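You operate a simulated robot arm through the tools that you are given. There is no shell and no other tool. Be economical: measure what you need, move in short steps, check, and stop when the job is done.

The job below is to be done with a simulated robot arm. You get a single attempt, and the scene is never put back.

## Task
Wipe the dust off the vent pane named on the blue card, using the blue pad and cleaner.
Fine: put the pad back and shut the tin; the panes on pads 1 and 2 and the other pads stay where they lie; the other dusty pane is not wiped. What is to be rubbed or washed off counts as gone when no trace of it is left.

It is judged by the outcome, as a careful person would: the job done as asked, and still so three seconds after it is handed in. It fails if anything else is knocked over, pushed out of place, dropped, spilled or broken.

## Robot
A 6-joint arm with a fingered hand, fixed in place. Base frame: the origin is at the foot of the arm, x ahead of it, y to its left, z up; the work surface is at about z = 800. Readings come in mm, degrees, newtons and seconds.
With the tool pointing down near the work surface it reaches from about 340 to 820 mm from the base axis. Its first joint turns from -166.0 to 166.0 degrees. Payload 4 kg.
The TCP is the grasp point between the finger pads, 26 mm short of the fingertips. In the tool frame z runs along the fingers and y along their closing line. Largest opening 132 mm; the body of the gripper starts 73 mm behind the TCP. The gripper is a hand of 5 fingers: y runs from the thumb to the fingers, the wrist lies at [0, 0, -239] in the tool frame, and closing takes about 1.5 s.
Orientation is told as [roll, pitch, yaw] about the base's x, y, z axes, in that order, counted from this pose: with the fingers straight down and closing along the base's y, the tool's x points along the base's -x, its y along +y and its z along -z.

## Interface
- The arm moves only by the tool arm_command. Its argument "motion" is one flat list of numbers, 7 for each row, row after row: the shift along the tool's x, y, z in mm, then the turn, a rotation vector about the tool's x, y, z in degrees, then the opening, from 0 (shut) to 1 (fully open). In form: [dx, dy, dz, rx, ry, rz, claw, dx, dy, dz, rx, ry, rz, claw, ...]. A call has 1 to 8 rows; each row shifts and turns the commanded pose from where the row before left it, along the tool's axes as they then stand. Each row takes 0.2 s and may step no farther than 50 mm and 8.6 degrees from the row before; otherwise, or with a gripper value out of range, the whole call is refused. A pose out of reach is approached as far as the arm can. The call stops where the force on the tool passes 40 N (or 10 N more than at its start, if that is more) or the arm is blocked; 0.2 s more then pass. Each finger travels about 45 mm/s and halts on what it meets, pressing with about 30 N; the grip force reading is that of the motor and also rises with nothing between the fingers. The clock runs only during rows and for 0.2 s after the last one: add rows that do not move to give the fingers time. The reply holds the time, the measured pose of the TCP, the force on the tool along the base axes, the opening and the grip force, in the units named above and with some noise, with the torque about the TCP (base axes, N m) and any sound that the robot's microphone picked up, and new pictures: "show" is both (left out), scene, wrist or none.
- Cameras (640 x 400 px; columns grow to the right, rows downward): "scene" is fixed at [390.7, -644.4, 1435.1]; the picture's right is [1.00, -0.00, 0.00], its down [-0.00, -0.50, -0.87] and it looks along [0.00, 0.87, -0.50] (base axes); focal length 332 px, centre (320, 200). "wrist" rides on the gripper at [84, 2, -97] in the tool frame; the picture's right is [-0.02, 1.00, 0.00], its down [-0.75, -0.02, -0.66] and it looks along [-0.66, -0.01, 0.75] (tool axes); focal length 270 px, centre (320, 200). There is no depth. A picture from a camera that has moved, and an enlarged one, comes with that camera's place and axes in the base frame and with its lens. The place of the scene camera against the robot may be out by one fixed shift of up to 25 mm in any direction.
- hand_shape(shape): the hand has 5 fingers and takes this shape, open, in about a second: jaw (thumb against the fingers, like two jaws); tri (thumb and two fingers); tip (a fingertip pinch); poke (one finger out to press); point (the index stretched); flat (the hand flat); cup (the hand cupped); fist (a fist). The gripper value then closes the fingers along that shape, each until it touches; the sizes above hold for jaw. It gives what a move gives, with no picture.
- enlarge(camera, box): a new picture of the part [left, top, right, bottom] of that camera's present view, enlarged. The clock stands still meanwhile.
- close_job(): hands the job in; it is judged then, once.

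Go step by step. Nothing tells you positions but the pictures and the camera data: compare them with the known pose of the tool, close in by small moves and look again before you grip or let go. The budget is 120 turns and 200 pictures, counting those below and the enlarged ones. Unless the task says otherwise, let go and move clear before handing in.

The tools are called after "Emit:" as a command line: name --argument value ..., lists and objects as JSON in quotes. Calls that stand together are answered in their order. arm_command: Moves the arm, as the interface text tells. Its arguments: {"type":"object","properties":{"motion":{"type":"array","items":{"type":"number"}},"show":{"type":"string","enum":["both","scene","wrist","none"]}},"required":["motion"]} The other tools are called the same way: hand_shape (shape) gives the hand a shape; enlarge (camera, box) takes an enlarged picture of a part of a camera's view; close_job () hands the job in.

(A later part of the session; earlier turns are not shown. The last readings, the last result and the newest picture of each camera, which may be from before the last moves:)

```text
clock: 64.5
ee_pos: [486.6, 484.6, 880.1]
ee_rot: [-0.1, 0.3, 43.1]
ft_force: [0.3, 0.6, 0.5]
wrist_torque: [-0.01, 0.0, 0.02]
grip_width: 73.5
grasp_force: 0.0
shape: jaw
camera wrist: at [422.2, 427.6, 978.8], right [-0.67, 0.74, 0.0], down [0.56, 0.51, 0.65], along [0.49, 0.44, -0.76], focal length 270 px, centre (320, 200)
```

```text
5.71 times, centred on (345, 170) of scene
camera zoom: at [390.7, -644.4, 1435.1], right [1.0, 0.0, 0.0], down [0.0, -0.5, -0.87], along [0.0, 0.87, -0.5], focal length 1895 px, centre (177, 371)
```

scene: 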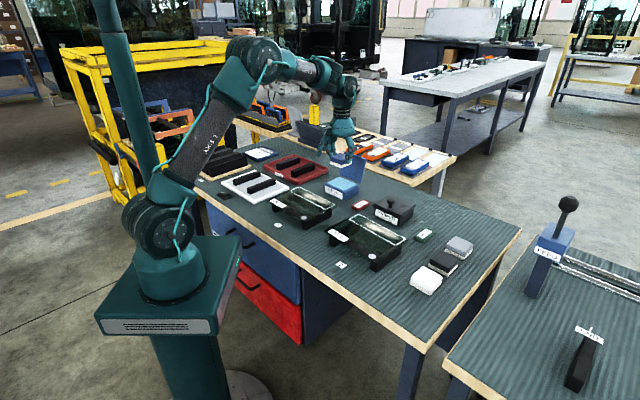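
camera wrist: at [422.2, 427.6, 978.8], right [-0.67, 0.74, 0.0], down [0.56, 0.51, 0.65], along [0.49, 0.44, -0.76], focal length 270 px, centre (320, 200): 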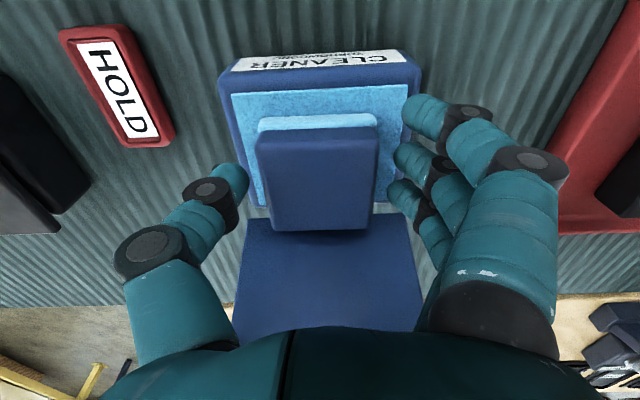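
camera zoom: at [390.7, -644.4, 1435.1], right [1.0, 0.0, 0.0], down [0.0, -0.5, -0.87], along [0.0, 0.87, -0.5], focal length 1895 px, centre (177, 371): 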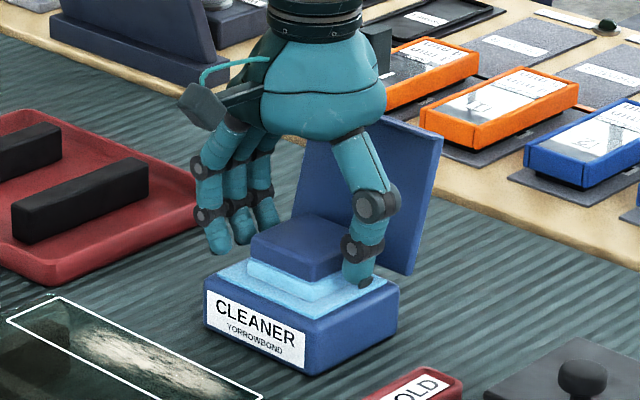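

Index is right at the pad's front edge, so I'll shift the hand 7 mm forward, then close.

Emit:
arm_command --motion '[-7, 0, 0, 0, 0, 0, 0.55, 0, 0, 0, 0, 0, 0, 0.4, 0, 0, 0, 0, 0, 0, 0.3, 0, 0, 0, 0, 0, 0, 0.3, 0, 0, 0, 0, 0, 0, 0.3, 0, 0, 0, 0, 0, 0, 0.3]' --show "none"

Emit:
arm_command --motion '[0, 0, -8, 0, 0, 0, 0.3, 0, 0, -15, 0, 0, 0, 0.3, 0, 0, 0, 0, 0, 0, 0.3]' --show "wrist"

Emit:
enlarge --camera "scene" --box '[305, 135, 385, 205]'

```text
clock: 65.9
ee_pos: [490.8, 488.9, 881.2]
ee_rot: [-0.1, 0.3, 43.2]
ft_force: [-10.5, -4.1, 2.1]
wrist_torque: [0.03, 0.22, 0.52]
grip_width: 53.8
grasp_force: 30.2
shape: jaw
```

```text
clock: 66.7
ee_pos: [490.0, 489.2, 905.4]
ee_rot: [0.0, 0.3, 43.2]
ft_force: [0.2, -0.5, -0.9]
wrist_torque: [0.01, 0.01, -0.02]
grip_width: 52.3
grasp_force: 29.7
shape: jaw
camera wrist: at [427.2, 432.1, 1002.6], right [-0.67, 0.74, 0.0], down [0.56, 0.51, 0.65], along [0.49, 0.44, -0.76], focal length 270 px, centre (320, 200)
```

wrist: 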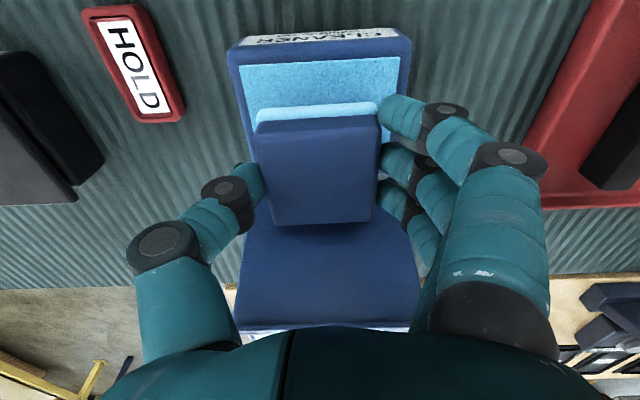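

```text
5.71 times, centred on (345, 170) of scene
camera zoom: at [390.7, -644.4, 1435.1], right [1.0, 0.0, 0.0], down [0.0, -0.5, -0.87], along [0.0, 0.87, -0.5], focal length 1895 px, centre (177, 371)
```

zoom: 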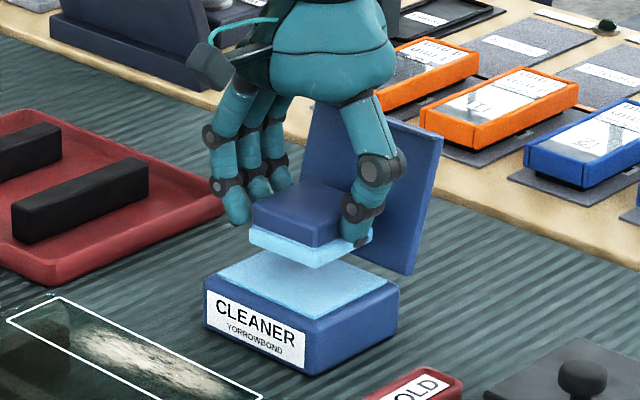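

The pad is well held in jaw. I'll lift and move to the robot side of VP 32 to look at the stripe with the wrist camera.

Emit:
arm_command --motion '[0, 0, -48, 0, 0, 0, 0.3, 37, -30, 0, 0, 0, 0, 0.3, 37, -30, 0, 0, 0, 0, 0.3, 37, -30, 0, 0, 0, 0, 0.3, 37, -32, 0, 0, 0, 0, 0.3, 37, -32, 0, 0, 0, 0, 0.3, 37, -32, 0, 0, 0, 0, 0.3, 37, -32, 0, 0, 0, 0, 0.3]' --show "none"

Emit:
arm_command --motion '[0, -33, 0, 0, 0, 0, 0.3, 0, -33, 0, 0, 0, 0, 0.3, 0, 0, 0, 0, 0, 0, 0.3]' --show "both"

```text
clock: 68.5
ee_pos: [450.3, 152.7, 955.0]
ee_rot: [-0.2, 0.3, 43.2]
ft_force: [-0.1, 0.1, -0.3]
wrist_torque: [0.03, 0.0, -0.04]
grip_width: 51.9
grasp_force: 30.3
shape: jaw
```

```text
clock: 69.3
ee_pos: [492.9, 106.3, 954.3]
ee_rot: [-0.2, 0.3, 43.2]
ft_force: [0.5, 0.0, -0.3]
wrist_torque: [-0.01, -0.03, -0.01]
grip_width: 51.9
grasp_force: 30.0
shape: jaw
camera wrist: at [429.4, 49.4, 1052.3], right [-0.67, 0.74, 0.0], down [0.56, 0.51, 0.65], along [0.49, 0.44, -0.76], focal length 270 px, centre (320, 200)
```

scene: 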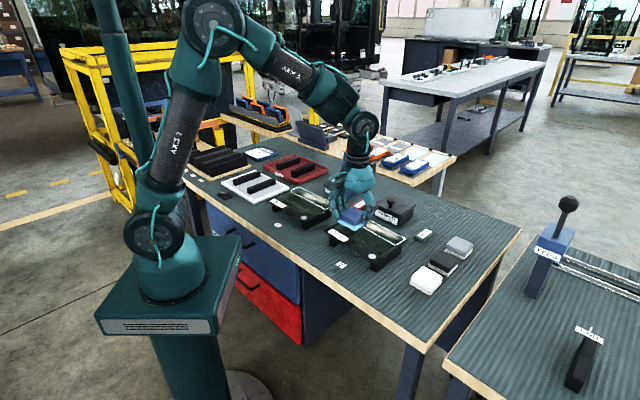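
wrist: 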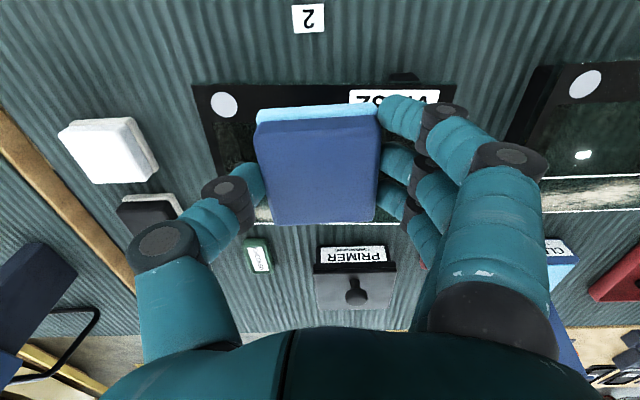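

Stripe position agrees: u 512–555, d1 175–353 in bench axes. I'll go above its left end and lower to just above the glass.

Emit:
arm_command --motion '[-36, 20, 0, 0, 0, 0, 0.3, -36, 20, 0, 0, 0, 0, 0.3, -35, 21, 0, 0, 0, 0, 0.3, 0, 0, 32, 0, 0, 0, 0.3, 0, 0, 32, 0, 0, 0, 0.3, 0, 0, 0, 0, 0, 0, 0.3]' --show "wrist"

Emit:
enlarge --camera "scene" --box '[320, 180, 420, 260]'

```text
clock: 70.7
ee_pos: [531.9, 223.9, 888.8]
ee_rot: [-0.1, 0.4, 43.2]
ft_force: [-0.6, 0.7, -0.7]
wrist_torque: [-0.01, 0.03, 0.0]
grip_width: 52.0
grasp_force: 30.7
shape: jaw
camera wrist: at [467.9, 165.9, 987.0], right [-0.67, 0.74, 0.0], down [0.56, 0.51, 0.65], along [0.49, 0.44, -0.76], focal length 270 px, centre (320, 200)
```

wrist: 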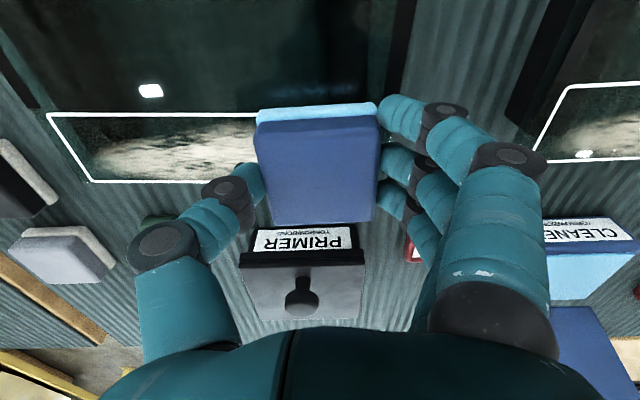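

```text
5.00 times, centred on (370, 220) of scene
camera zoom: at [390.7, -644.4, 1435.1], right [1.0, 0.0, 0.0], down [0.0, -0.5, -0.87], along [0.0, 0.87, -0.5], focal length 1658 px, centre (70, 100)
```

zoom: 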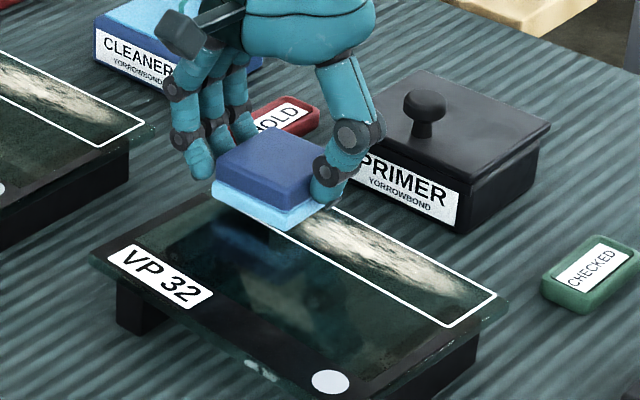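

Emit:
arm_command --motion '[-3, 0, 2, 0, 0, 0, 0.3, 0, 0, 2, 0, 0, 0, 0.3, 0, 0, 0, 0, 0, 0, 0.3]' --show "none"

Emit:
arm_command --motion '[0, 0, 1, 0, 0, 0, 0.3, 0, 0, 0, 0, 0, 0, 0.3]' --show "none"

Emit:
arm_command --motion '[0, 0, 1, 0, 0, 0, 0.3, 0, 0, 0, 0, 0, 0, 0.3]' --show "none"

```text
clock: 71.5
ee_pos: [533.9, 224.5, 885.0]
ee_rot: [-0.1, 0.3, 43.3]
ft_force: [0.6, -0.2, -1.6]
wrist_torque: [-0.01, -0.01, -0.02]
grip_width: 52.0
grasp_force: 30.4
shape: jaw
```

```text
clock: 72.1
ee_pos: [535.3, 224.4, 883.6]
ee_rot: [-0.1, 0.3, 43.3]
ft_force: [-0.5, -0.5, -0.8]
wrist_torque: [-0.03, 0.0, -0.04]
grip_width: 52.2
grasp_force: 29.6
shape: jaw
```

```text
clock: 72.7
ee_pos: [535.7, 224.0, 883.3]
ee_rot: [0.0, 0.3, 43.1]
ft_force: [0.4, 1.0, -1.2]
wrist_torque: [0.03, -0.02, -0.03]
grip_width: 52.3
grasp_force: 30.0
shape: jaw
```

Emit:
arm_command --motion '[0, 0, 1, 0, 0, 0, 0.3, 0, 0, 0, 0, 0, 0, 0.3]' --show "none"

Emit:
arm_command --motion '[0, 0, 1, 0, 0, 0, 0.3, 0, 0, 0, 0, 0, 0, 0.3]' --show "none"

Emit:
enlarge --camera "scene" --box '[330, 190, 390, 240]'

```text
clock: 73.3
ee_pos: [535.3, 224.1, 881.7]
ee_rot: [-0.1, 0.2, 43.1]
ft_force: [1.1, -1.4, 8.0]
wrist_torque: [0.11, 0.17, 0.0]
grip_width: 52.3
grasp_force: 29.7
shape: jaw
```

```text
clock: 73.9
ee_pos: [535.2, 224.1, 881.0]
ee_rot: [-0.1, 0.2, 43.2]
ft_force: [2.6, 0.0, 18.2]
wrist_torque: [0.08, 0.21, 0.0]
grip_width: 52.0
grasp_force: 29.8
shape: jaw
```

```text
8.00 times, centred on (360, 215) of scene
camera zoom: at [390.7, -644.4, 1435.1], right [1.0, 0.0, 0.0], down [0.0, -0.5, -0.87], along [0.0, 0.87, -0.5], focal length 2653 px, centre (0, 80)
```

zoom: 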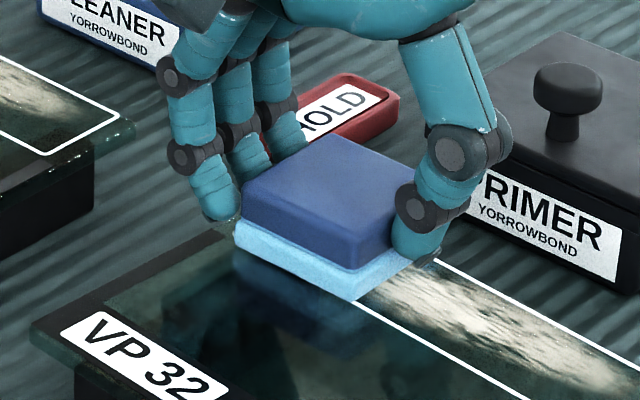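

Contact made at TCP z ≈ 882. I'll ease to about 8 N and make a slow stroke along the stripe.

Emit:
arm_command --motion '[0, 0, -1, 0, 0, 0, 0.3, 0, -12, 0, 0, 0, 0, 0.3, 0, -12, 0, 0, 0, 0, 0.3, 0, -12, 0, 0, 0, 0, 0.3, 0, -12, 0, 0, 0, 0, 0.3]' --show "none"

Emit:
enlarge --camera "scene" --box '[260, 170, 420, 270]'

```text
clock: 75.1
ee_pos: [567.2, 188.8, 882.0]
ee_rot: [-0.1, 0.3, 43.2]
ft_force: [-1.3, 2.6, 9.6]
wrist_torque: [0.19, 0.35, -0.05]
grip_width: 52.1
grasp_force: 29.9
shape: jaw
```

```text
4.00 times, centred on (340, 220) of scene
camera zoom: at [390.7, -644.4, 1435.1], right [1.0, 0.0, 0.0], down [0.0, -0.5, -0.87], along [0.0, 0.87, -0.5], focal length 1326 px, centre (240, 120)
```

zoom: 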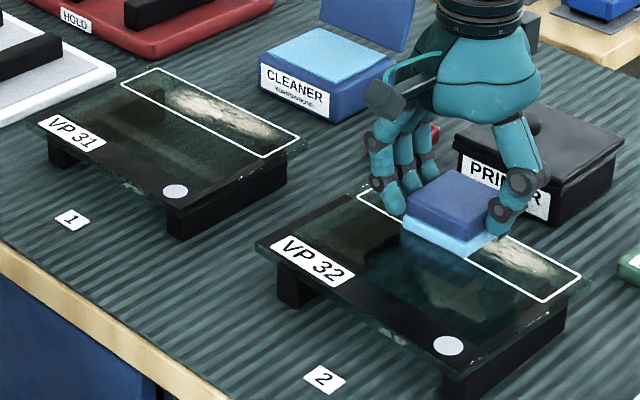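

The pane stays put. Continue the stroke to the right end, then come back.

Emit:
arm_command --motion '[0, -13, 0, 0, 0, 0, 0.3, 0, -13, 0, 0, 0, 0, 0.3, 0, -13, 0, 0, 0, 0, 0.3, 0, -13, 0, 0, 0, 0, 0.3, 0, -13, 0, 0, 0, 0, 0.3, 0, -13, 0, 0, 0, 0, 0.3]' --show "none"

Emit:
arm_command --motion '[0, 17, 0, 0, 0, 0, 0.3, 0, 17, 0, 0, 0, 0, 0.3, 0, 17, 0, 0, 0, 0, 0.3, 0, 17, 0, 0, 0, 0, 0.3, 0, 17, 0, 0, 0, 0, 0.3, 0, 17, 0, 0, 0, 0, 0.3, 0, 17, 0, 0, 0, 0, 0.3, 0, 14, 0, 0, 0, 0, 0.3]' --show "wrist"

Emit:
enlarge --camera "scene" --box '[260, 170, 420, 270]'

```text
clock: 76.5
ee_pos: [620.9, 131.7, 881.4]
ee_rot: [-0.1, 0.3, 43.3]
ft_force: [-2.2, 1.8, 5.6]
wrist_torque: [0.13, 0.2, -0.01]
grip_width: 52.0
grasp_force: 29.7
shape: jaw
```

```text
clock: 78.3
ee_pos: [528.9, 230.1, 881.4]
ee_rot: [0.0, 0.2, 43.2]
ft_force: [2.2, -1.4, 11.5]
wrist_torque: [0.01, 0.11, 0.07]
grip_width: 51.9
grasp_force: 30.0
shape: jaw
camera wrist: at [464.9, 174.2, 979.7], right [-0.67, 0.74, 0.0], down [0.56, 0.51, 0.65], along [0.49, 0.44, -0.76], focal length 270 px, centre (320, 200)
```

wrist: 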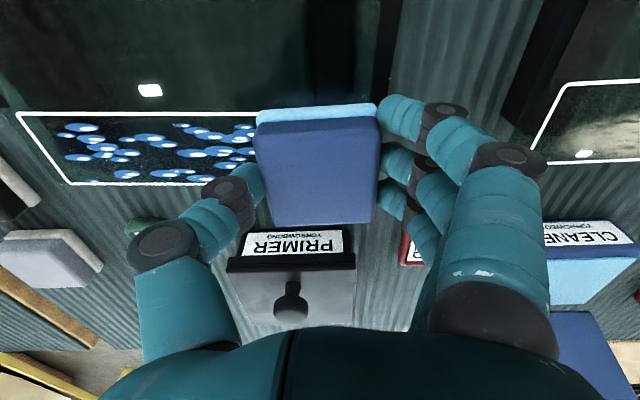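

```text
4.00 times, centred on (340, 220) of scene
camera zoom: at [390.7, -644.4, 1435.1], right [1.0, 0.0, 0.0], down [0.0, -0.5, -0.87], along [0.0, 0.87, -0.5], focal length 1326 px, centre (240, 120)
```

zoom: 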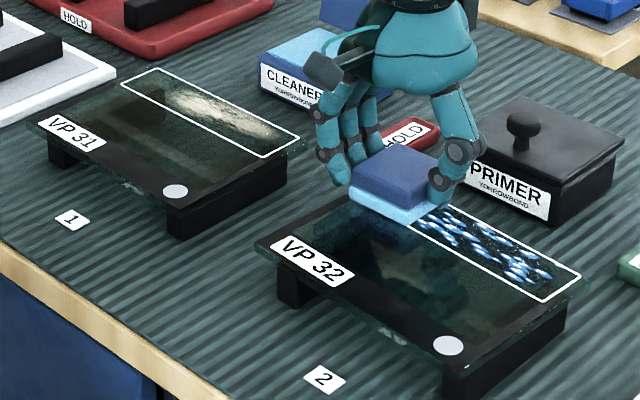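

Dust is now wetted into droplets. I'll keep rubbing with offset passes.

Emit:
arm_command --motion '[-5, -17, 0, 0, 0, 0, 0.3, 0, -17, 0, 0, 0, 0, 0.3, 0, -17, 0, 0, 0, 0, 0.3, 0, -17, 0, 0, 0, 0, 0.3, 0, -17, 0, 0, 0, 0, 0.3, 0, -17, 0, 0, 0, 0, 0.3, 0, -17, 0, 0, 0, 0, 0.3, 0, -17, 0, 0, 0, 0, 0.3]' --show "none"

Emit:
arm_command --motion '[9, 17, 0, 0, 0, 0, 0.3, 0, 17, 0, 0, 0, 0, 0.3, 0, 17, 0, 0, 0, 0, 0.3, 0, 17, 0, 0, 0, 0, 0.3, 0, 17, 0, 0, 0, 0, 0.3, 0, 17, 0, 0, 0, 0, 0.3, 0, 17, 0, 0, 0, 0, 0.3, 0, 17, 0, 0, 0, 0, 0.3]' --show "wrist"

Emit:
enlarge --camera "scene" --box '[330, 190, 430, 260]'

```text
clock: 80.1
ee_pos: [625.5, 133.2, 881.7]
ee_rot: [-0.1, 0.4, 43.2]
ft_force: [-0.5, 1.6, 5.8]
wrist_torque: [0.14, 0.2, -0.02]
grip_width: 51.9
grasp_force: 30.3
shape: jaw
```

```text
clock: 81.9
ee_pos: [526.1, 228.0, 881.5]
ee_rot: [-0.1, 0.3, 43.2]
ft_force: [1.6, -1.8, 7.4]
wrist_torque: [0.04, 0.12, 0.02]
grip_width: 52.1
grasp_force: 30.0
shape: jaw
camera wrist: at [462.1, 170.3, 979.9], right [-0.67, 0.74, 0.0], down [0.56, 0.51, 0.65], along [0.49, 0.44, -0.76], focal length 270 px, centre (320, 200)
```

wrist: 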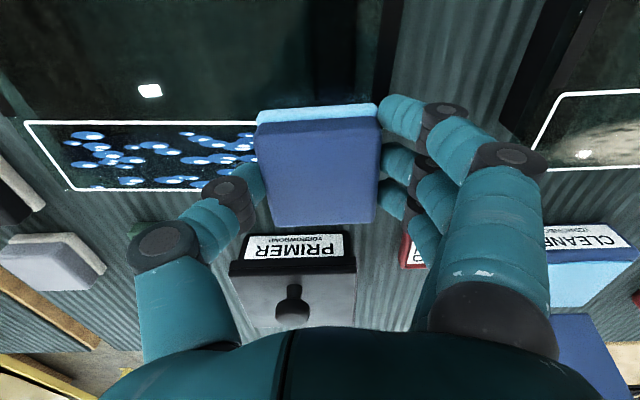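

```text
5.71 times, centred on (380, 225) of scene
camera zoom: at [390.7, -644.4, 1435.1], right [1.0, 0.0, 0.0], down [0.0, -0.5, -0.87], along [0.0, 0.87, -0.5], focal length 1895 px, centre (-23, 57)
```

zoom: 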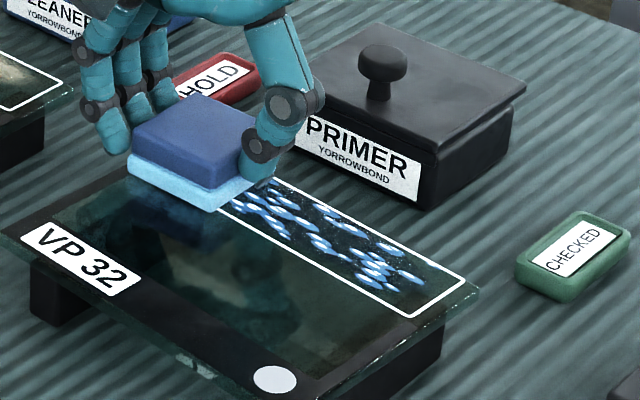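

The dust looks gone and blue droplets remain. I'll lift the pad and look closely.

Emit:
arm_command --motion '[0, 0, -30, 0, 0, 0, 0.3, 30, 0, -30, 0, 0, 0, 0.3, 30, -30, 0, 0, 0, 0, 0.3, 30, -30, 0, 0, 0, 0, 0.3, 30, 0, 0, 0, 0, 0, 0.3]' --show "wrist"

Emit:
enlarge --camera "scene" --box '[340, 205, 412, 255]'

Emit:
enlarge --camera "scene" --box '[260, 170, 420, 270]'

```text
clock: 83.1
ee_pos: [479.7, 101.2, 944.2]
ee_rot: [0.0, 0.3, 43.2]
ft_force: [-0.5, -0.2, -0.4]
wrist_torque: [0.0, -0.02, -0.03]
grip_width: 52.0
grasp_force: 30.1
shape: jaw
camera wrist: at [416.8, 44.5, 1041.7], right [-0.67, 0.74, 0.0], down [0.56, 0.51, 0.65], along [0.49, 0.44, -0.76], focal length 270 px, centre (320, 200)
```

wrist: 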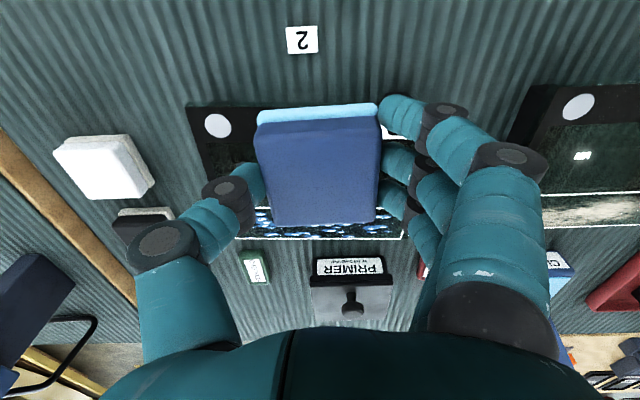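

```text
8.00 times, centred on (376, 230) of scene
camera zoom: at [390.7, -644.4, 1435.1], right [1.0, 0.0, 0.0], down [0.0, -0.5, -0.87], along [0.0, 0.87, -0.5], focal length 2653 px, centre (-128, -40)
```

zoom: 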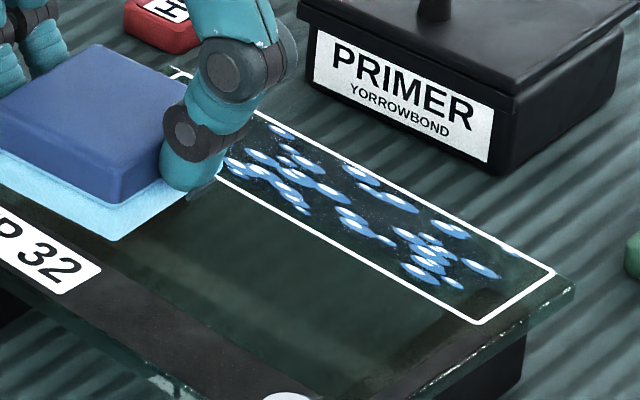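

```text
4.00 times, centred on (340, 220) of scene
camera zoom: at [390.7, -644.4, 1435.1], right [1.0, 0.0, 0.0], down [0.0, -0.5, -0.87], along [0.0, 0.87, -0.5], focal length 1326 px, centre (240, 120)
```

zoom: 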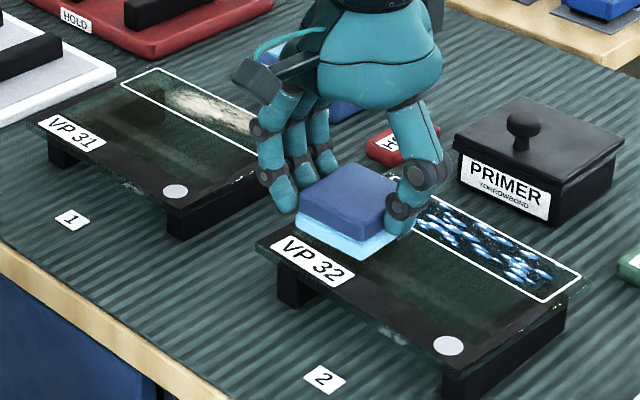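

Fine specks may remain between droplets. I'll do more passes with a bit more pressure and inspect again.

Emit:
arm_command --motion '[-31, 30, 0, 0, 0, 0, 0.3, -31, 30, 0, 0, 0, 0, 0.3, -31, 0, 30, 0, 0, 0, 0.3, -31, 0, 20, 0, 0, 0, 0.3, 0, 0, 10.4, 0, 0, 0, 0.3, 0, 0, 0, 0, 0, 0, 0.3]' --show "none"

Emit:
arm_command --motion '[0, -17, 0, 0, 0, 0, 0.3, 0, -17, 0, 0, 0, 0, 0.3, 0, -17, 0, 0, 0, 0, 0.3, 0, -17, 0, 0, 0, 0, 0.3, 0, -17, 0, 0, 0, 0, 0.3, 0, -17, 0, 0, 0, 0, 0.3, 0, -17, 0, 0, 0, 0, 0.3, 0, -17, 0, 0, 0, 0, 0.3]' --show "none"

Emit:
arm_command --motion '[0, 17, 0, 0, 0, 0, 0.3, 0, 17, 0, 0, 0, 0, 0.3, 0, 17, 0, 0, 0, 0, 0.3, 0, 17, 0, 0, 0, 0, 0.3, 0, 17, 0, 0, 0, 0, 0.3, 0, 17, 0, 0, 0, 0, 0.3, 0, 17, 0, 0, 0, 0, 0.3, 0, 17, 0, 0, 0, 0, 0.3]' --show "none"

Emit:
enlarge --camera "wrist" --box '[10, 90, 270, 220]'

```text
clock: 84.5
ee_pos: [529.3, 229.6, 881.5]
ee_rot: [0.1, 0.2, 43.2]
ft_force: [0.7, 0.4, 7.2]
wrist_torque: [0.1, 0.27, 0.03]
grip_width: 52.1
grasp_force: 30.1
shape: jaw
```

```text
clock: 86.3
ee_pos: [624.9, 129.5, 882.7]
ee_rot: [-0.1, 0.2, 43.2]
ft_force: [-1.1, 0.5, 0.8]
wrist_torque: [0.05, 0.02, -0.04]
grip_width: 51.8
grasp_force: 29.7
shape: jaw
```

```text
clock: 88.1
ee_pos: [528.6, 229.8, 881.5]
ee_rot: [-0.1, 0.4, 43.2]
ft_force: [1.6, -1.9, 8.9]
wrist_torque: [0.07, 0.15, 0.05]
grip_width: 52.0
grasp_force: 30.1
shape: jaw
```

```text
2.46 times, centred on (140, 155) of wrist
camera zoom: at [465.6, 173.1, 979.6], right [-0.67, 0.74, 0.0], down [0.56, 0.51, 0.65], along [0.49, 0.44, -0.76], focal length 665 px, centre (763, 311)
```

zoom: 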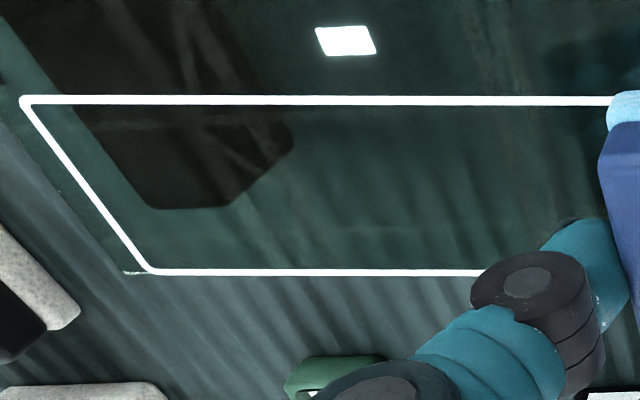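

The visible part is now fully clear. I'll lift and check the rest under the pad.

Emit:
arm_command --motion '[0, 0, -30, 0, 0, 0, 0.3, 0, 0, -30, 0, 0, 0, 0.3, 30, -40, -10, 0, 0, 0, 0.3, 30, -40, -10, 0, 0, 0, 0.3, 10, -45, -10, 0, 0, 0, 0.3, 0, -45, 0, 0, 0, 0, 0.3, 0, -45, 0, 0, 0, 0, 0.3, 0, 0, 0, 0, 0, 0, 0.3]' --show "wrist"

Emit:
enlarge --camera "scene" --box '[340, 205, 412, 255]'

Emit:
enlarge --camera "scene" --box '[260, 170, 420, 270]'

```text
refused: row 3 steps farther than a row can; nothing moved
```

```text
8.00 times, centred on (376, 230) of scene
camera zoom: at [390.7, -644.4, 1435.1], right [1.0, 0.0, 0.0], down [0.0, -0.5, -0.87], along [0.0, 0.87, -0.5], focal length 2653 px, centre (-128, -40)
```

zoom: 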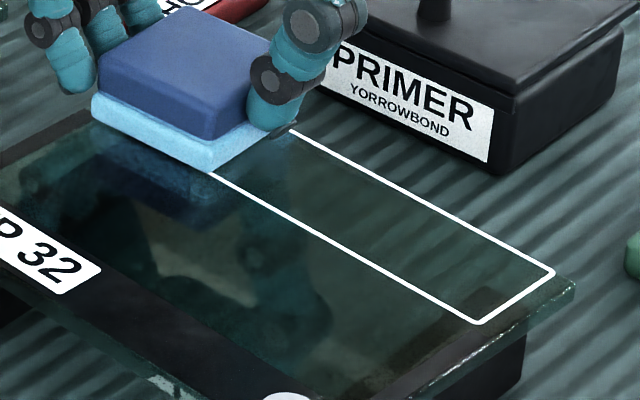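

```text
4.00 times, centred on (340, 220) of scene
camera zoom: at [390.7, -644.4, 1435.1], right [1.0, 0.0, 0.0], down [0.0, -0.5, -0.87], along [0.0, 0.87, -0.5], focal length 1326 px, centre (240, 120)
```

zoom: 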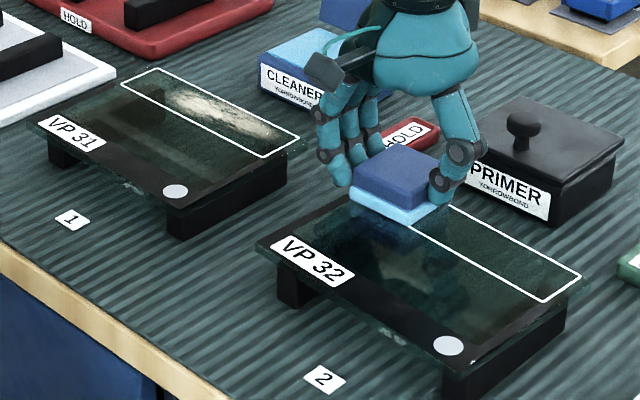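

The pane is clean. Its slight shift (~6 mm) is small and pushing it further would risk more, so I leave it. Now I carry the pad back to its place.

Emit:
arm_command --motion '[0, 0, -40, 0, 0, 0, 0.3, 0, 0, -40, 0, 0, 0, 0.3, 25.3, -43, 0, 0, 0, 0, 0.3, 25.3, -43, 0, 0, 0, 0, 0.3, 25.3, -43, 0, 0, 0, 0, 0.3, 25.3, -43, 0, 0, 0, 0, 0.3, 25.3, -43, 0, 0, 0, 0, 0.3, 25.3, -43, 0, 0, 0, 0, 0.3]' --show "none"

Emit:
arm_command --motion '[0, -19, 30, 0, 0, 0, 0.3, 0, 0, 30, 0, 0, 0, 0.3, 0, 0, 0, 0, 0, 0, 0.3]' --show "wrist"

Emit:
enlarge --camera "scene" --box '[370, 220, 530, 320]'

Emit:
enlarge --camera "scene" --box '[340, 205, 412, 255]'

```text
clock: 89.9
ee_pos: [596.1, -61.2, 962.0]
ee_rot: [-0.1, 0.2, 43.2]
ft_force: [-0.3, -0.3, -0.5]
wrist_torque: [0.0, -0.01, 0.02]
grip_width: 51.9
grasp_force: 30.1
shape: jaw
```

```text
clock: 90.7
ee_pos: [607.4, -76.1, 902.2]
ee_rot: [-0.1, 0.3, 43.1]
ft_force: [0.2, -0.8, -0.5]
wrist_torque: [-0.01, -0.01, 0.01]
grip_width: 51.7
grasp_force: 29.2
shape: jaw
camera wrist: at [544.0, -132.5, 1000.1], right [-0.67, 0.74, 0.0], down [0.56, 0.51, 0.65], along [0.49, 0.44, -0.76], focal length 270 px, centre (320, 200)
```

wrist: 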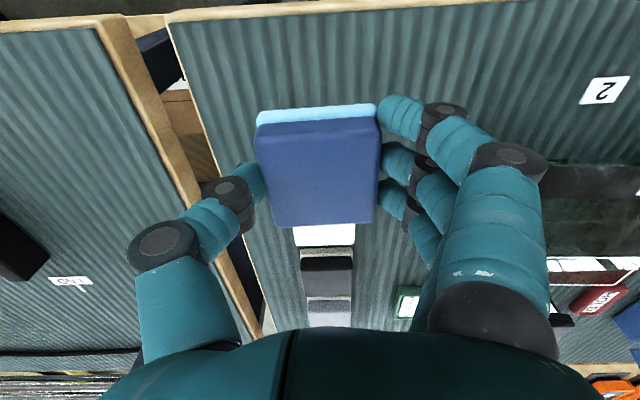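

```text
4.00 times, centred on (450, 270) of scene
camera zoom: at [390.7, -644.4, 1435.1], right [1.0, 0.0, 0.0], down [0.0, -0.5, -0.87], along [0.0, 0.87, -0.5], focal length 1326 px, centre (-200, -80)
```

zoom: 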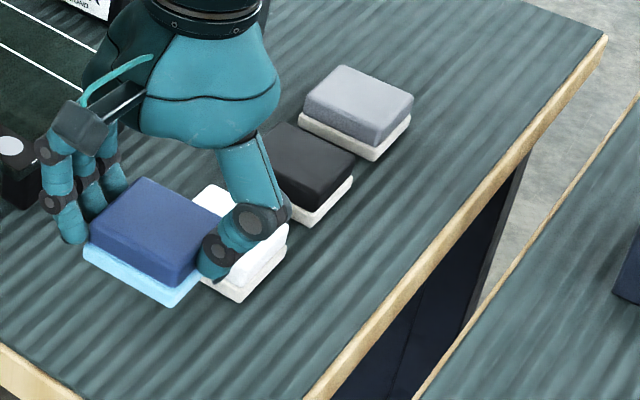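

```text
8.00 times, centred on (376, 230) of scene
camera zoom: at [390.7, -644.4, 1435.1], right [1.0, 0.0, 0.0], down [0.0, -0.5, -0.87], along [0.0, 0.87, -0.5], focal length 2653 px, centre (-128, -40)
```

zoom: 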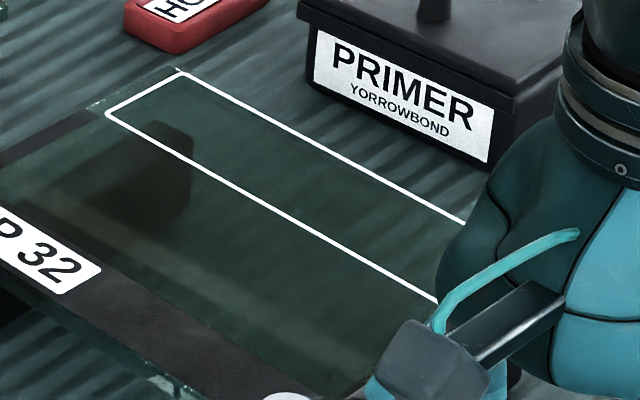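

The whole stripe is clean. TCP is at the right spot; lower the pad to the bench.

Emit:
arm_command --motion '[0, 0, 28, 0, 0, 0, 0.3, 0, 0, 26, 0, 0, 0, 0.3, 0, 0, 4, 0, 0, 0, 0.3, 0, 0, 2, 0, 0, 0, 0.3, 0, 0, 0, 0, 0, 0, 0.3]' --show "wrist"

Emit:
enlarge --camera "scene" --box '[370, 220, 530, 320]'

```text
clock: 91.9
ee_pos: [608.7, -76.3, 843.8]
ee_rot: [-0.1, 0.3, 43.3]
ft_force: [0.4, 0.1, -0.9]
wrist_torque: [-0.01, 0.02, -0.02]
grip_width: 51.7
grasp_force: 30.2
shape: jaw
camera wrist: at [544.3, -132.6, 941.1], right [-0.67, 0.74, 0.0], down [0.56, 0.51, 0.65], along [0.49, 0.44, -0.76], focal length 270 px, centre (320, 200)
```

wrist: 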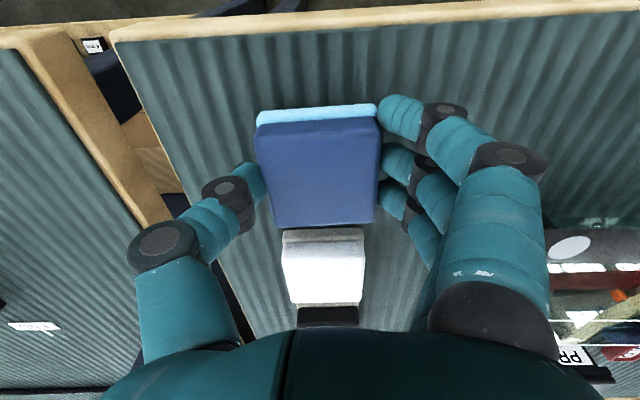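

```text
4.00 times, centred on (450, 270) of scene
camera zoom: at [390.7, -644.4, 1435.1], right [1.0, 0.0, 0.0], down [0.0, -0.5, -0.87], along [0.0, 0.87, -0.5], focal length 1326 px, centre (-200, -80)
```

zoom: 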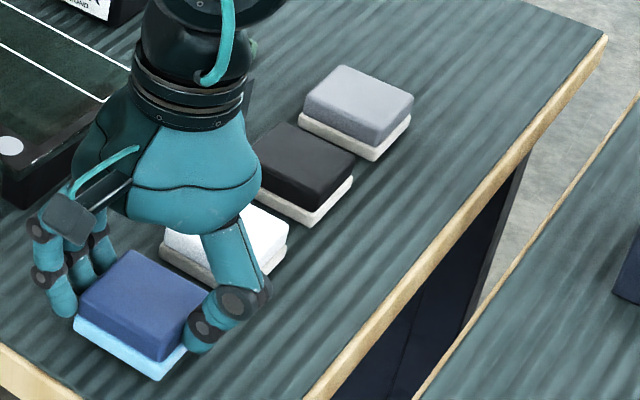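

Emit:
arm_command --motion '[0, 0, 2, 0, 0, 0, 0.3, 0, 0, 0, 0, 0, 0, 0.3]' --show "none"

Emit:
arm_command --motion '[0, 0, 1.2, 0, 0, 0, 0.3, 0, 0, 0, 0, 0, 0, 0.3]' --show "none"

```text
clock: 92.5
ee_pos: [607.6, -76.6, 839.9]
ee_rot: [-0.1, 0.3, 43.2]
ft_force: [0.3, 0.4, -1.5]
wrist_torque: [0.03, 0.0, -0.01]
grip_width: 51.7
grasp_force: 29.8
shape: jaw
```

```text
clock: 93.1
ee_pos: [608.1, -75.6, 839.3]
ee_rot: [-0.1, 0.4, 43.2]
ft_force: [0.0, 0.0, -1.5]
wrist_torque: [0.0, 0.0, 0.0]
grip_width: 51.8
grasp_force: 29.7
shape: jaw
```

Emit:
arm_command --motion '[0, 0, 1.2, 0, 0, 0, 0.3, 0, 0, 0, 0, 0, 0, 0.3]' --show "none"

Emit:
enlarge --camera "scene" --box '[370, 220, 530, 320]'

```text
clock: 93.7
ee_pos: [607.9, -76.5, 838.1]
ee_rot: [-0.1, 0.3, 43.2]
ft_force: [-0.2, 0.5, -1.2]
wrist_torque: [0.0, -0.01, 0.01]
grip_width: 52.0
grasp_force: 29.8
shape: jaw
```

```text
4.00 times, centred on (450, 270) of scene
camera zoom: at [390.7, -644.4, 1435.1], right [1.0, 0.0, 0.0], down [0.0, -0.5, -0.87], along [0.0, 0.87, -0.5], focal length 1326 px, centre (-200, -80)
```

zoom: 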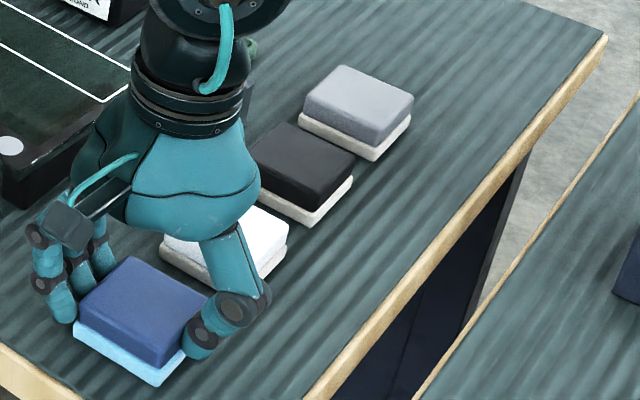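

Emit:
arm_command --motion '[0, 0, 1.2, 0, 0, 0, 0.3, 0, 0, 0, 0, 0, 0, 0.3]' --show "none"

Emit:
arm_command --motion '[0, 0, 1, 0, 0, 0, 0.3, 0, 0, 0, 0, 0, 0, 0.3]' --show "none"

```text
clock: 94.3
ee_pos: [608.6, -75.7, 838.1]
ee_rot: [-0.1, 0.3, 43.2]
ft_force: [-2.3, -0.5, 9.8]
wrist_torque: [0.12, 0.28, 0.03]
grip_width: 51.9
grasp_force: 30.0
shape: jaw
```

```text
clock: 94.9
ee_pos: [608.5, -75.2, 836.6]
ee_rot: [-0.1, 0.3, 43.2]
ft_force: [-5.8, 0.8, 22.4]
wrist_torque: [0.15, 0.5, 0.03]
grip_width: 51.9
grasp_force: 30.1
shape: jaw
```

The pad is on the bench. Ease the pressure, open gently, then rise.

Emit:
arm_command --motion '[0, 0, -1.5, 0, 0, 0, 0.3, 0, 0, 0, 0, 0, 0, 0.4, 0, 0, 0, 0, 0, 0, 0.5, 0, 0, 0, 0, 0, 0, 0.6, 0, 0, 0, 0, 0, 0, 0.6, 0, 0, -20, 0, 0, 0, 0.6, 0, 0, -35, 0, 0, 0, 0.6, 0, 0, -40, 0, 0, 0, 0.6]' --show "wrist"

Emit:
enlarge --camera "scene" --box '[370, 220, 530, 320]'

```text
clock: 96.7
ee_pos: [607.0, -75.4, 933.2]
ee_rot: [0.0, 0.4, 43.2]
ft_force: [1.0, -0.1, -0.3]
wrist_torque: [-0.01, 0.0, -0.08]
grip_width: 78.8
grasp_force: 0.0
shape: jaw
camera wrist: at [543.7, -132.3, 1031.1], right [-0.67, 0.74, 0.0], down [0.56, 0.51, 0.65], along [0.49, 0.44, -0.76], focal length 270 px, centre (320, 200)
```

wrist: 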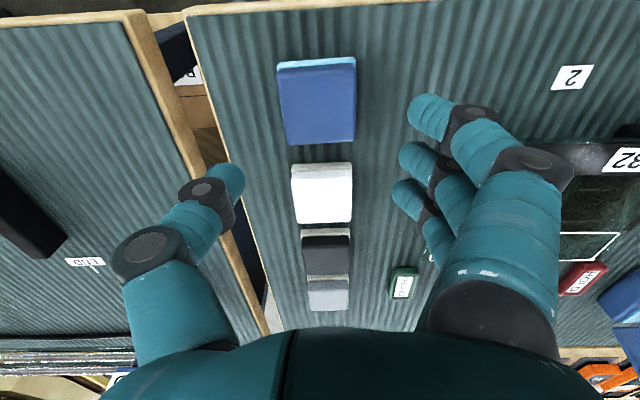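

```text
4.00 times, centred on (450, 270) of scene
camera zoom: at [390.7, -644.4, 1435.1], right [1.0, 0.0, 0.0], down [0.0, -0.5, -0.87], along [0.0, 0.87, -0.5], focal length 1326 px, centre (-200, -80)
```

zoom: 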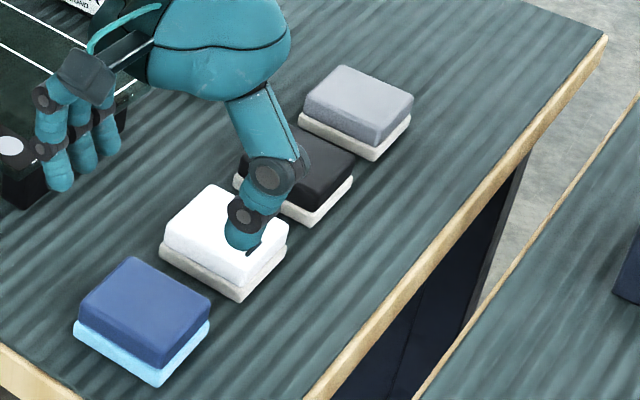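

The pad is back within a few mm of its place. Now to shut the tin: I'll use "tip" shape to pinch the knob and swing the lid down along its arc. First I raise and travel back.

Emit:
arm_command --motion '[0, 0, -45, 0, 0, 0, 0.6, 0, 0, -45, 0, 0, 0, 0.6, -25, 41, 0, 0, 0, 0, 0.6, -25, 41, 0, 0, 0, 0, 0.6, -25, 41, 0, 0, 0, 0, 0.6, -25, 41, 0, 0, 0, 0, 0.6, -25, 41, 0, 0, 0, 0, 0.6, -25, 41, 0, 0, 0, 0, 0.6]' --show "none"

Emit:
arm_command --motion '[-25, 41, 0, 0, 0, 0, 0.6, -25, 41, 0, 0, 0, 0, 0.6, -25, 41, 0, 0, 0, 0, 0.6, -25, 41, 0, 0, 0, 0, 0.6, -25, 41, 0, 0, 0, 0, 0.6, -25, 41, 0, 0, 0, 0, 0.6, 0, 0, 0, 0, 0, 0, 0.6]' --show "none"

Emit:
hand_shape --shape "tip"

Emit:
arm_command --motion '[0, 0, 0, 0, 0, 0, 0.5, 0, 0, 0, 0, 0, 0, 0.5, 0, 0, 0, 0, 0, 0, 0.5]' --show "both"

Emit:
enlarge --camera "scene" --box '[305, 115, 405, 205]'

```text
clock: 98.5
ee_pos: [553.0, 206.7, 1018.9]
ee_rot: [-0.1, 0.3, 43.1]
ft_force: [0.1, -0.9, 0.0]
wrist_torque: [0.01, -0.01, -0.02]
grip_width: 78.9
grasp_force: 0.0
shape: jaw
```

```text
clock: 100.1
ee_pos: [494.3, 491.0, 1019.6]
ee_rot: [-0.1, 0.3, 43.2]
ft_force: [-0.1, -0.2, -0.1]
wrist_torque: [0.02, -0.02, 0.0]
grip_width: 78.4
grasp_force: 0.1
shape: jaw
```

```text
clock: 101.0
ee_pos: [493.8, 488.6, 1020.9]
ee_rot: [-0.2, 0.3, 43.2]
ft_force: [0.6, -0.6, -0.2]
wrist_torque: [0.03, 0.03, 0.0]
grip_width: 132.0
grasp_force: 0.0
shape: tip
```

```text
clock: 101.8
ee_pos: [494.1, 489.8, 1018.8]
ee_rot: [-0.2, 0.3, 43.2]
ft_force: [0.0, 0.4, -0.2]
wrist_torque: [0.03, 0.02, 0.0]
grip_width: 66.9
grasp_force: 0.1
shape: tip
camera wrist: at [430.5, 432.8, 1117.7], right [-0.67, 0.74, 0.0], down [0.56, 0.51, 0.65], along [0.49, 0.44, -0.76], focal length 270 px, centre (320, 200)
```

scene: 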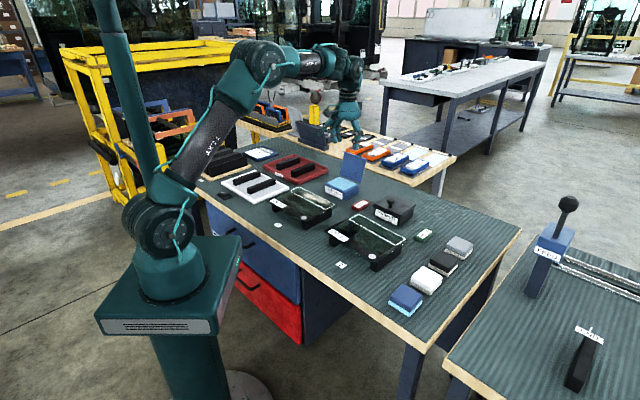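
wrist: 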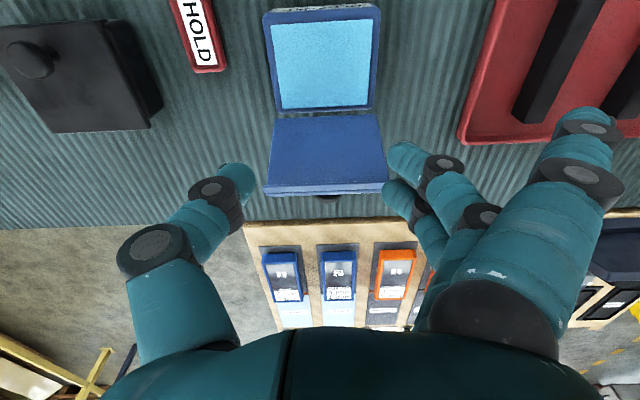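

```text
4.44 times, centred on (355, 160) of scene
camera zoom: at [390.7, -644.4, 1435.1], right [1.0, 0.0, 0.0], down [0.0, -0.5, -0.87], along [0.0, 0.87, -0.5], focal length 1474 px, centre (164, 378)
```

zoom: 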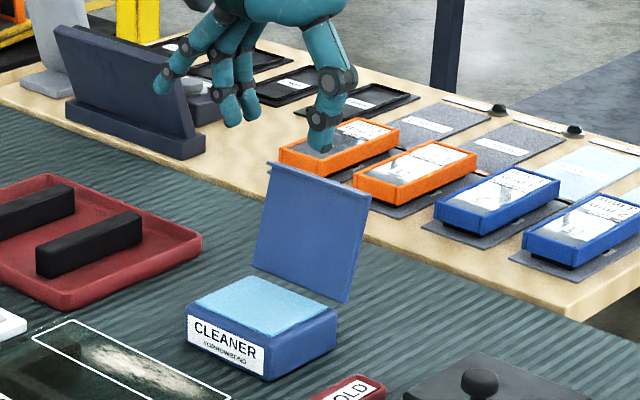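

The open lid's knob is at about u 781, z 918 behind the lid. I'll tilt the hand 15° (for reach), pass over the lid's top edge and look.

Emit:
arm_command --motion '[0, 2, 0, 0, -7.5, 0, 0.55, 0, 2, 0, 0, -7.5, 0, 0.55, -41, 0, 11, 0, 0, 0, 0.55, -41, 0, 11, 0, 0, 0, 0.55, 2.6, 0, 9.7, 0, 0, 0, 0.55, 0, 0, 0, 0, 0, 0, 0.55]' --show "wrist"

Emit:
enlarge --camera "scene" --box '[305, 115, 405, 205]'

```text
clock: 103.2
ee_pos: [553.4, 548.6, 1010.2]
ee_rot: [-0.1, -14.7, 43.1]
ft_force: [-0.2, -0.2, 1.3]
wrist_torque: [0.01, 0.0, -0.02]
grip_width: 71.6
grasp_force: 0.0
shape: tip
camera wrist: at [472.6, 476.6, 1083.1], right [-0.67, 0.74, 0.0], down [0.42, 0.37, 0.83], along [0.61, 0.56, -0.56], focal length 270 px, centre (320, 200)
```

wrist: 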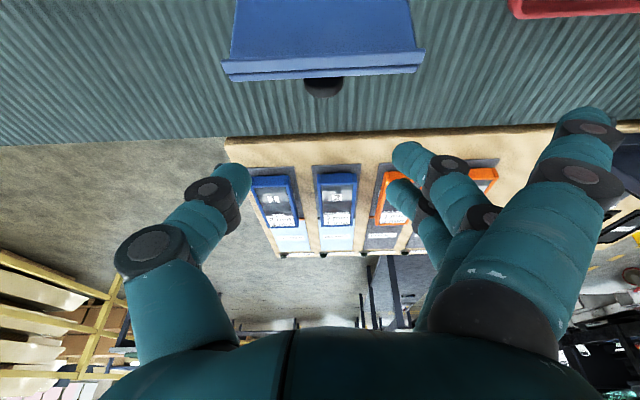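

```text
4.44 times, centred on (355, 160) of scene
camera zoom: at [390.7, -644.4, 1435.1], right [1.0, 0.0, 0.0], down [0.0, -0.5, -0.87], along [0.0, 0.87, -0.5], focal length 1474 px, centre (164, 378)
```

zoom: 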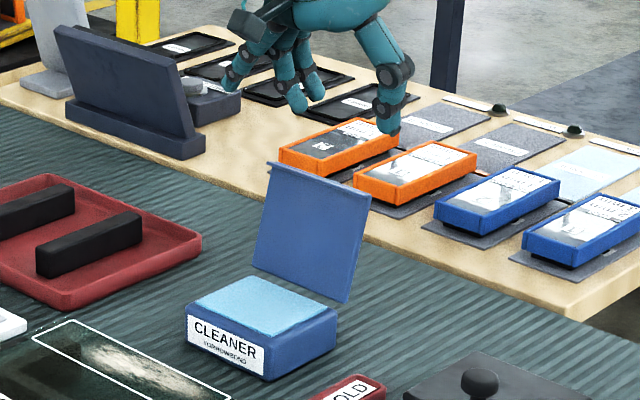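

Emit:
arm_command --motion '[10.6, 4, -2.9, 0, 0, 0, 0.55, 5.2, 0, 19.3, 0, 0, 0, 0.5, 6.5, 0, 24.1, 0, 0, 0, 0.5, 0, 0, 0, 0, 0, 0, 0.5]' --show "wrist"

Emit:
enlarge --camera "scene" --box '[315, 125, 395, 195]'

```text
clock: 104.2
ee_pos: [539.8, 545.7, 966.6]
ee_rot: [-0.1, -14.8, 43.2]
ft_force: [1.3, 1.5, 14.0]
wrist_torque: [0.4, 0.48, -0.09]
grip_width: 66.8
grasp_force: 0.1
shape: tip
camera wrist: at [459.7, 472.5, 1039.9], right [-0.67, 0.74, 0.0], down [0.42, 0.37, 0.83], along [0.61, 0.56, -0.56], focal length 270 px, centre (320, 200)
```

wrist: 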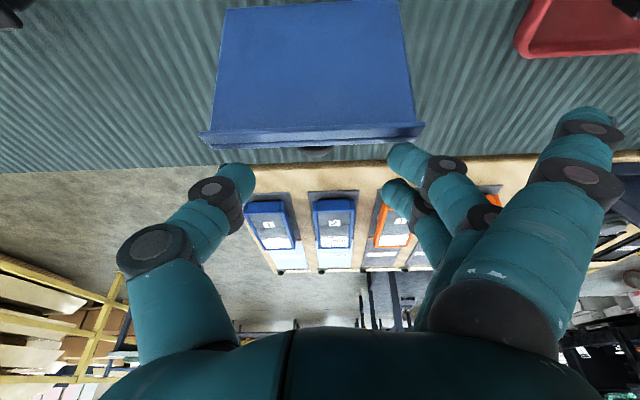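

```text
5.71 times, centred on (355, 160) of scene
camera zoom: at [390.7, -644.4, 1435.1], right [1.0, 0.0, 0.0], down [0.0, -0.5, -0.87], along [0.0, 0.87, -0.5], focal length 1895 px, centre (120, 429)
```

zoom: 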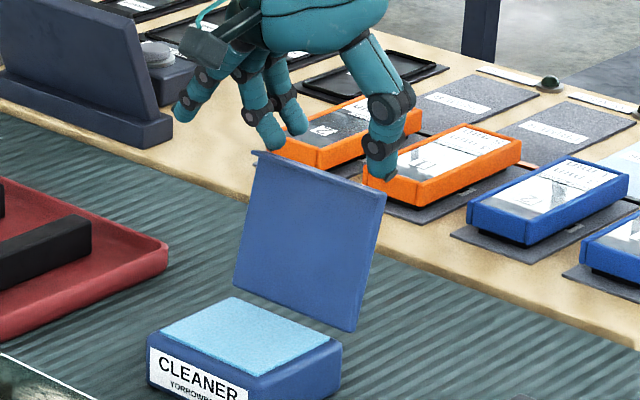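

The fingers touched the lid's top edge, which is at u ≈ 755, z ≈ 943; the knob head is at about u 777, z 912. I'll rise, move further back with less tilt, and lower again.

Emit:
arm_command --motion '[-4.7, 0, -17.4, 0, 0, 0, 0.55, -9.7, -2, 2.6, 0, 0, 0, 0.55, 0, 0, 0, 0, 6.5, 0, 0.55, 2.1, 0, 14.8, 0, 0, 0, 0.55, 2.1, 0, 14.8, 0, 0, 0, 0.55, 0, 0, 0, 0, 0, 0, 0.55]' --show "wrist"

Emit:
enlarge --camera "scene" --box '[315, 125, 395, 195]'

```text
clock: 105.6
ee_pos: [549.5, 549.5, 953.6]
ee_rot: [0.0, -8.2, 43.2]
ft_force: [0.2, 0.7, 0.6]
wrist_torque: [-0.01, 0.01, -0.04]
grip_width: 71.7
grasp_force: 0.1
shape: tip
camera wrist: at [475.8, 484.1, 1038.4], right [-0.67, 0.74, 0.0], down [0.48, 0.44, 0.76], along [0.56, 0.51, -0.65], focal length 270 px, centre (320, 200)
```

wrist: 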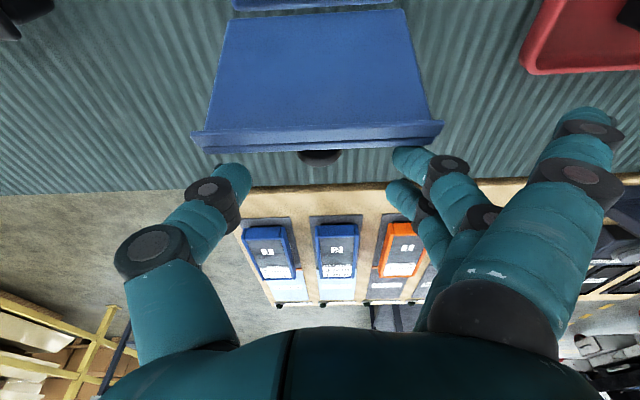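

```text
5.71 times, centred on (355, 160) of scene
camera zoom: at [390.7, -644.4, 1435.1], right [1.0, 0.0, 0.0], down [0.0, -0.5, -0.87], along [0.0, 0.87, -0.5], focal length 1895 px, centre (120, 429)
```

zoom: 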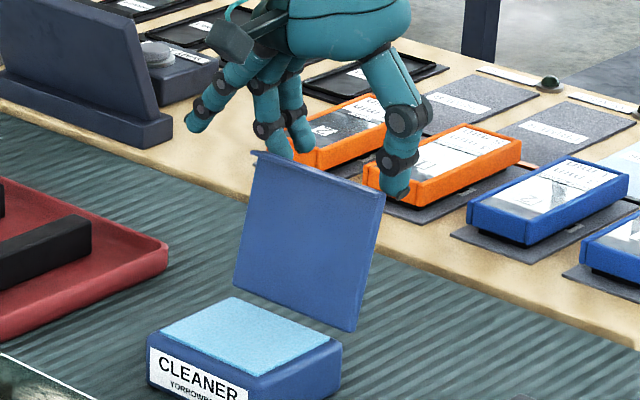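

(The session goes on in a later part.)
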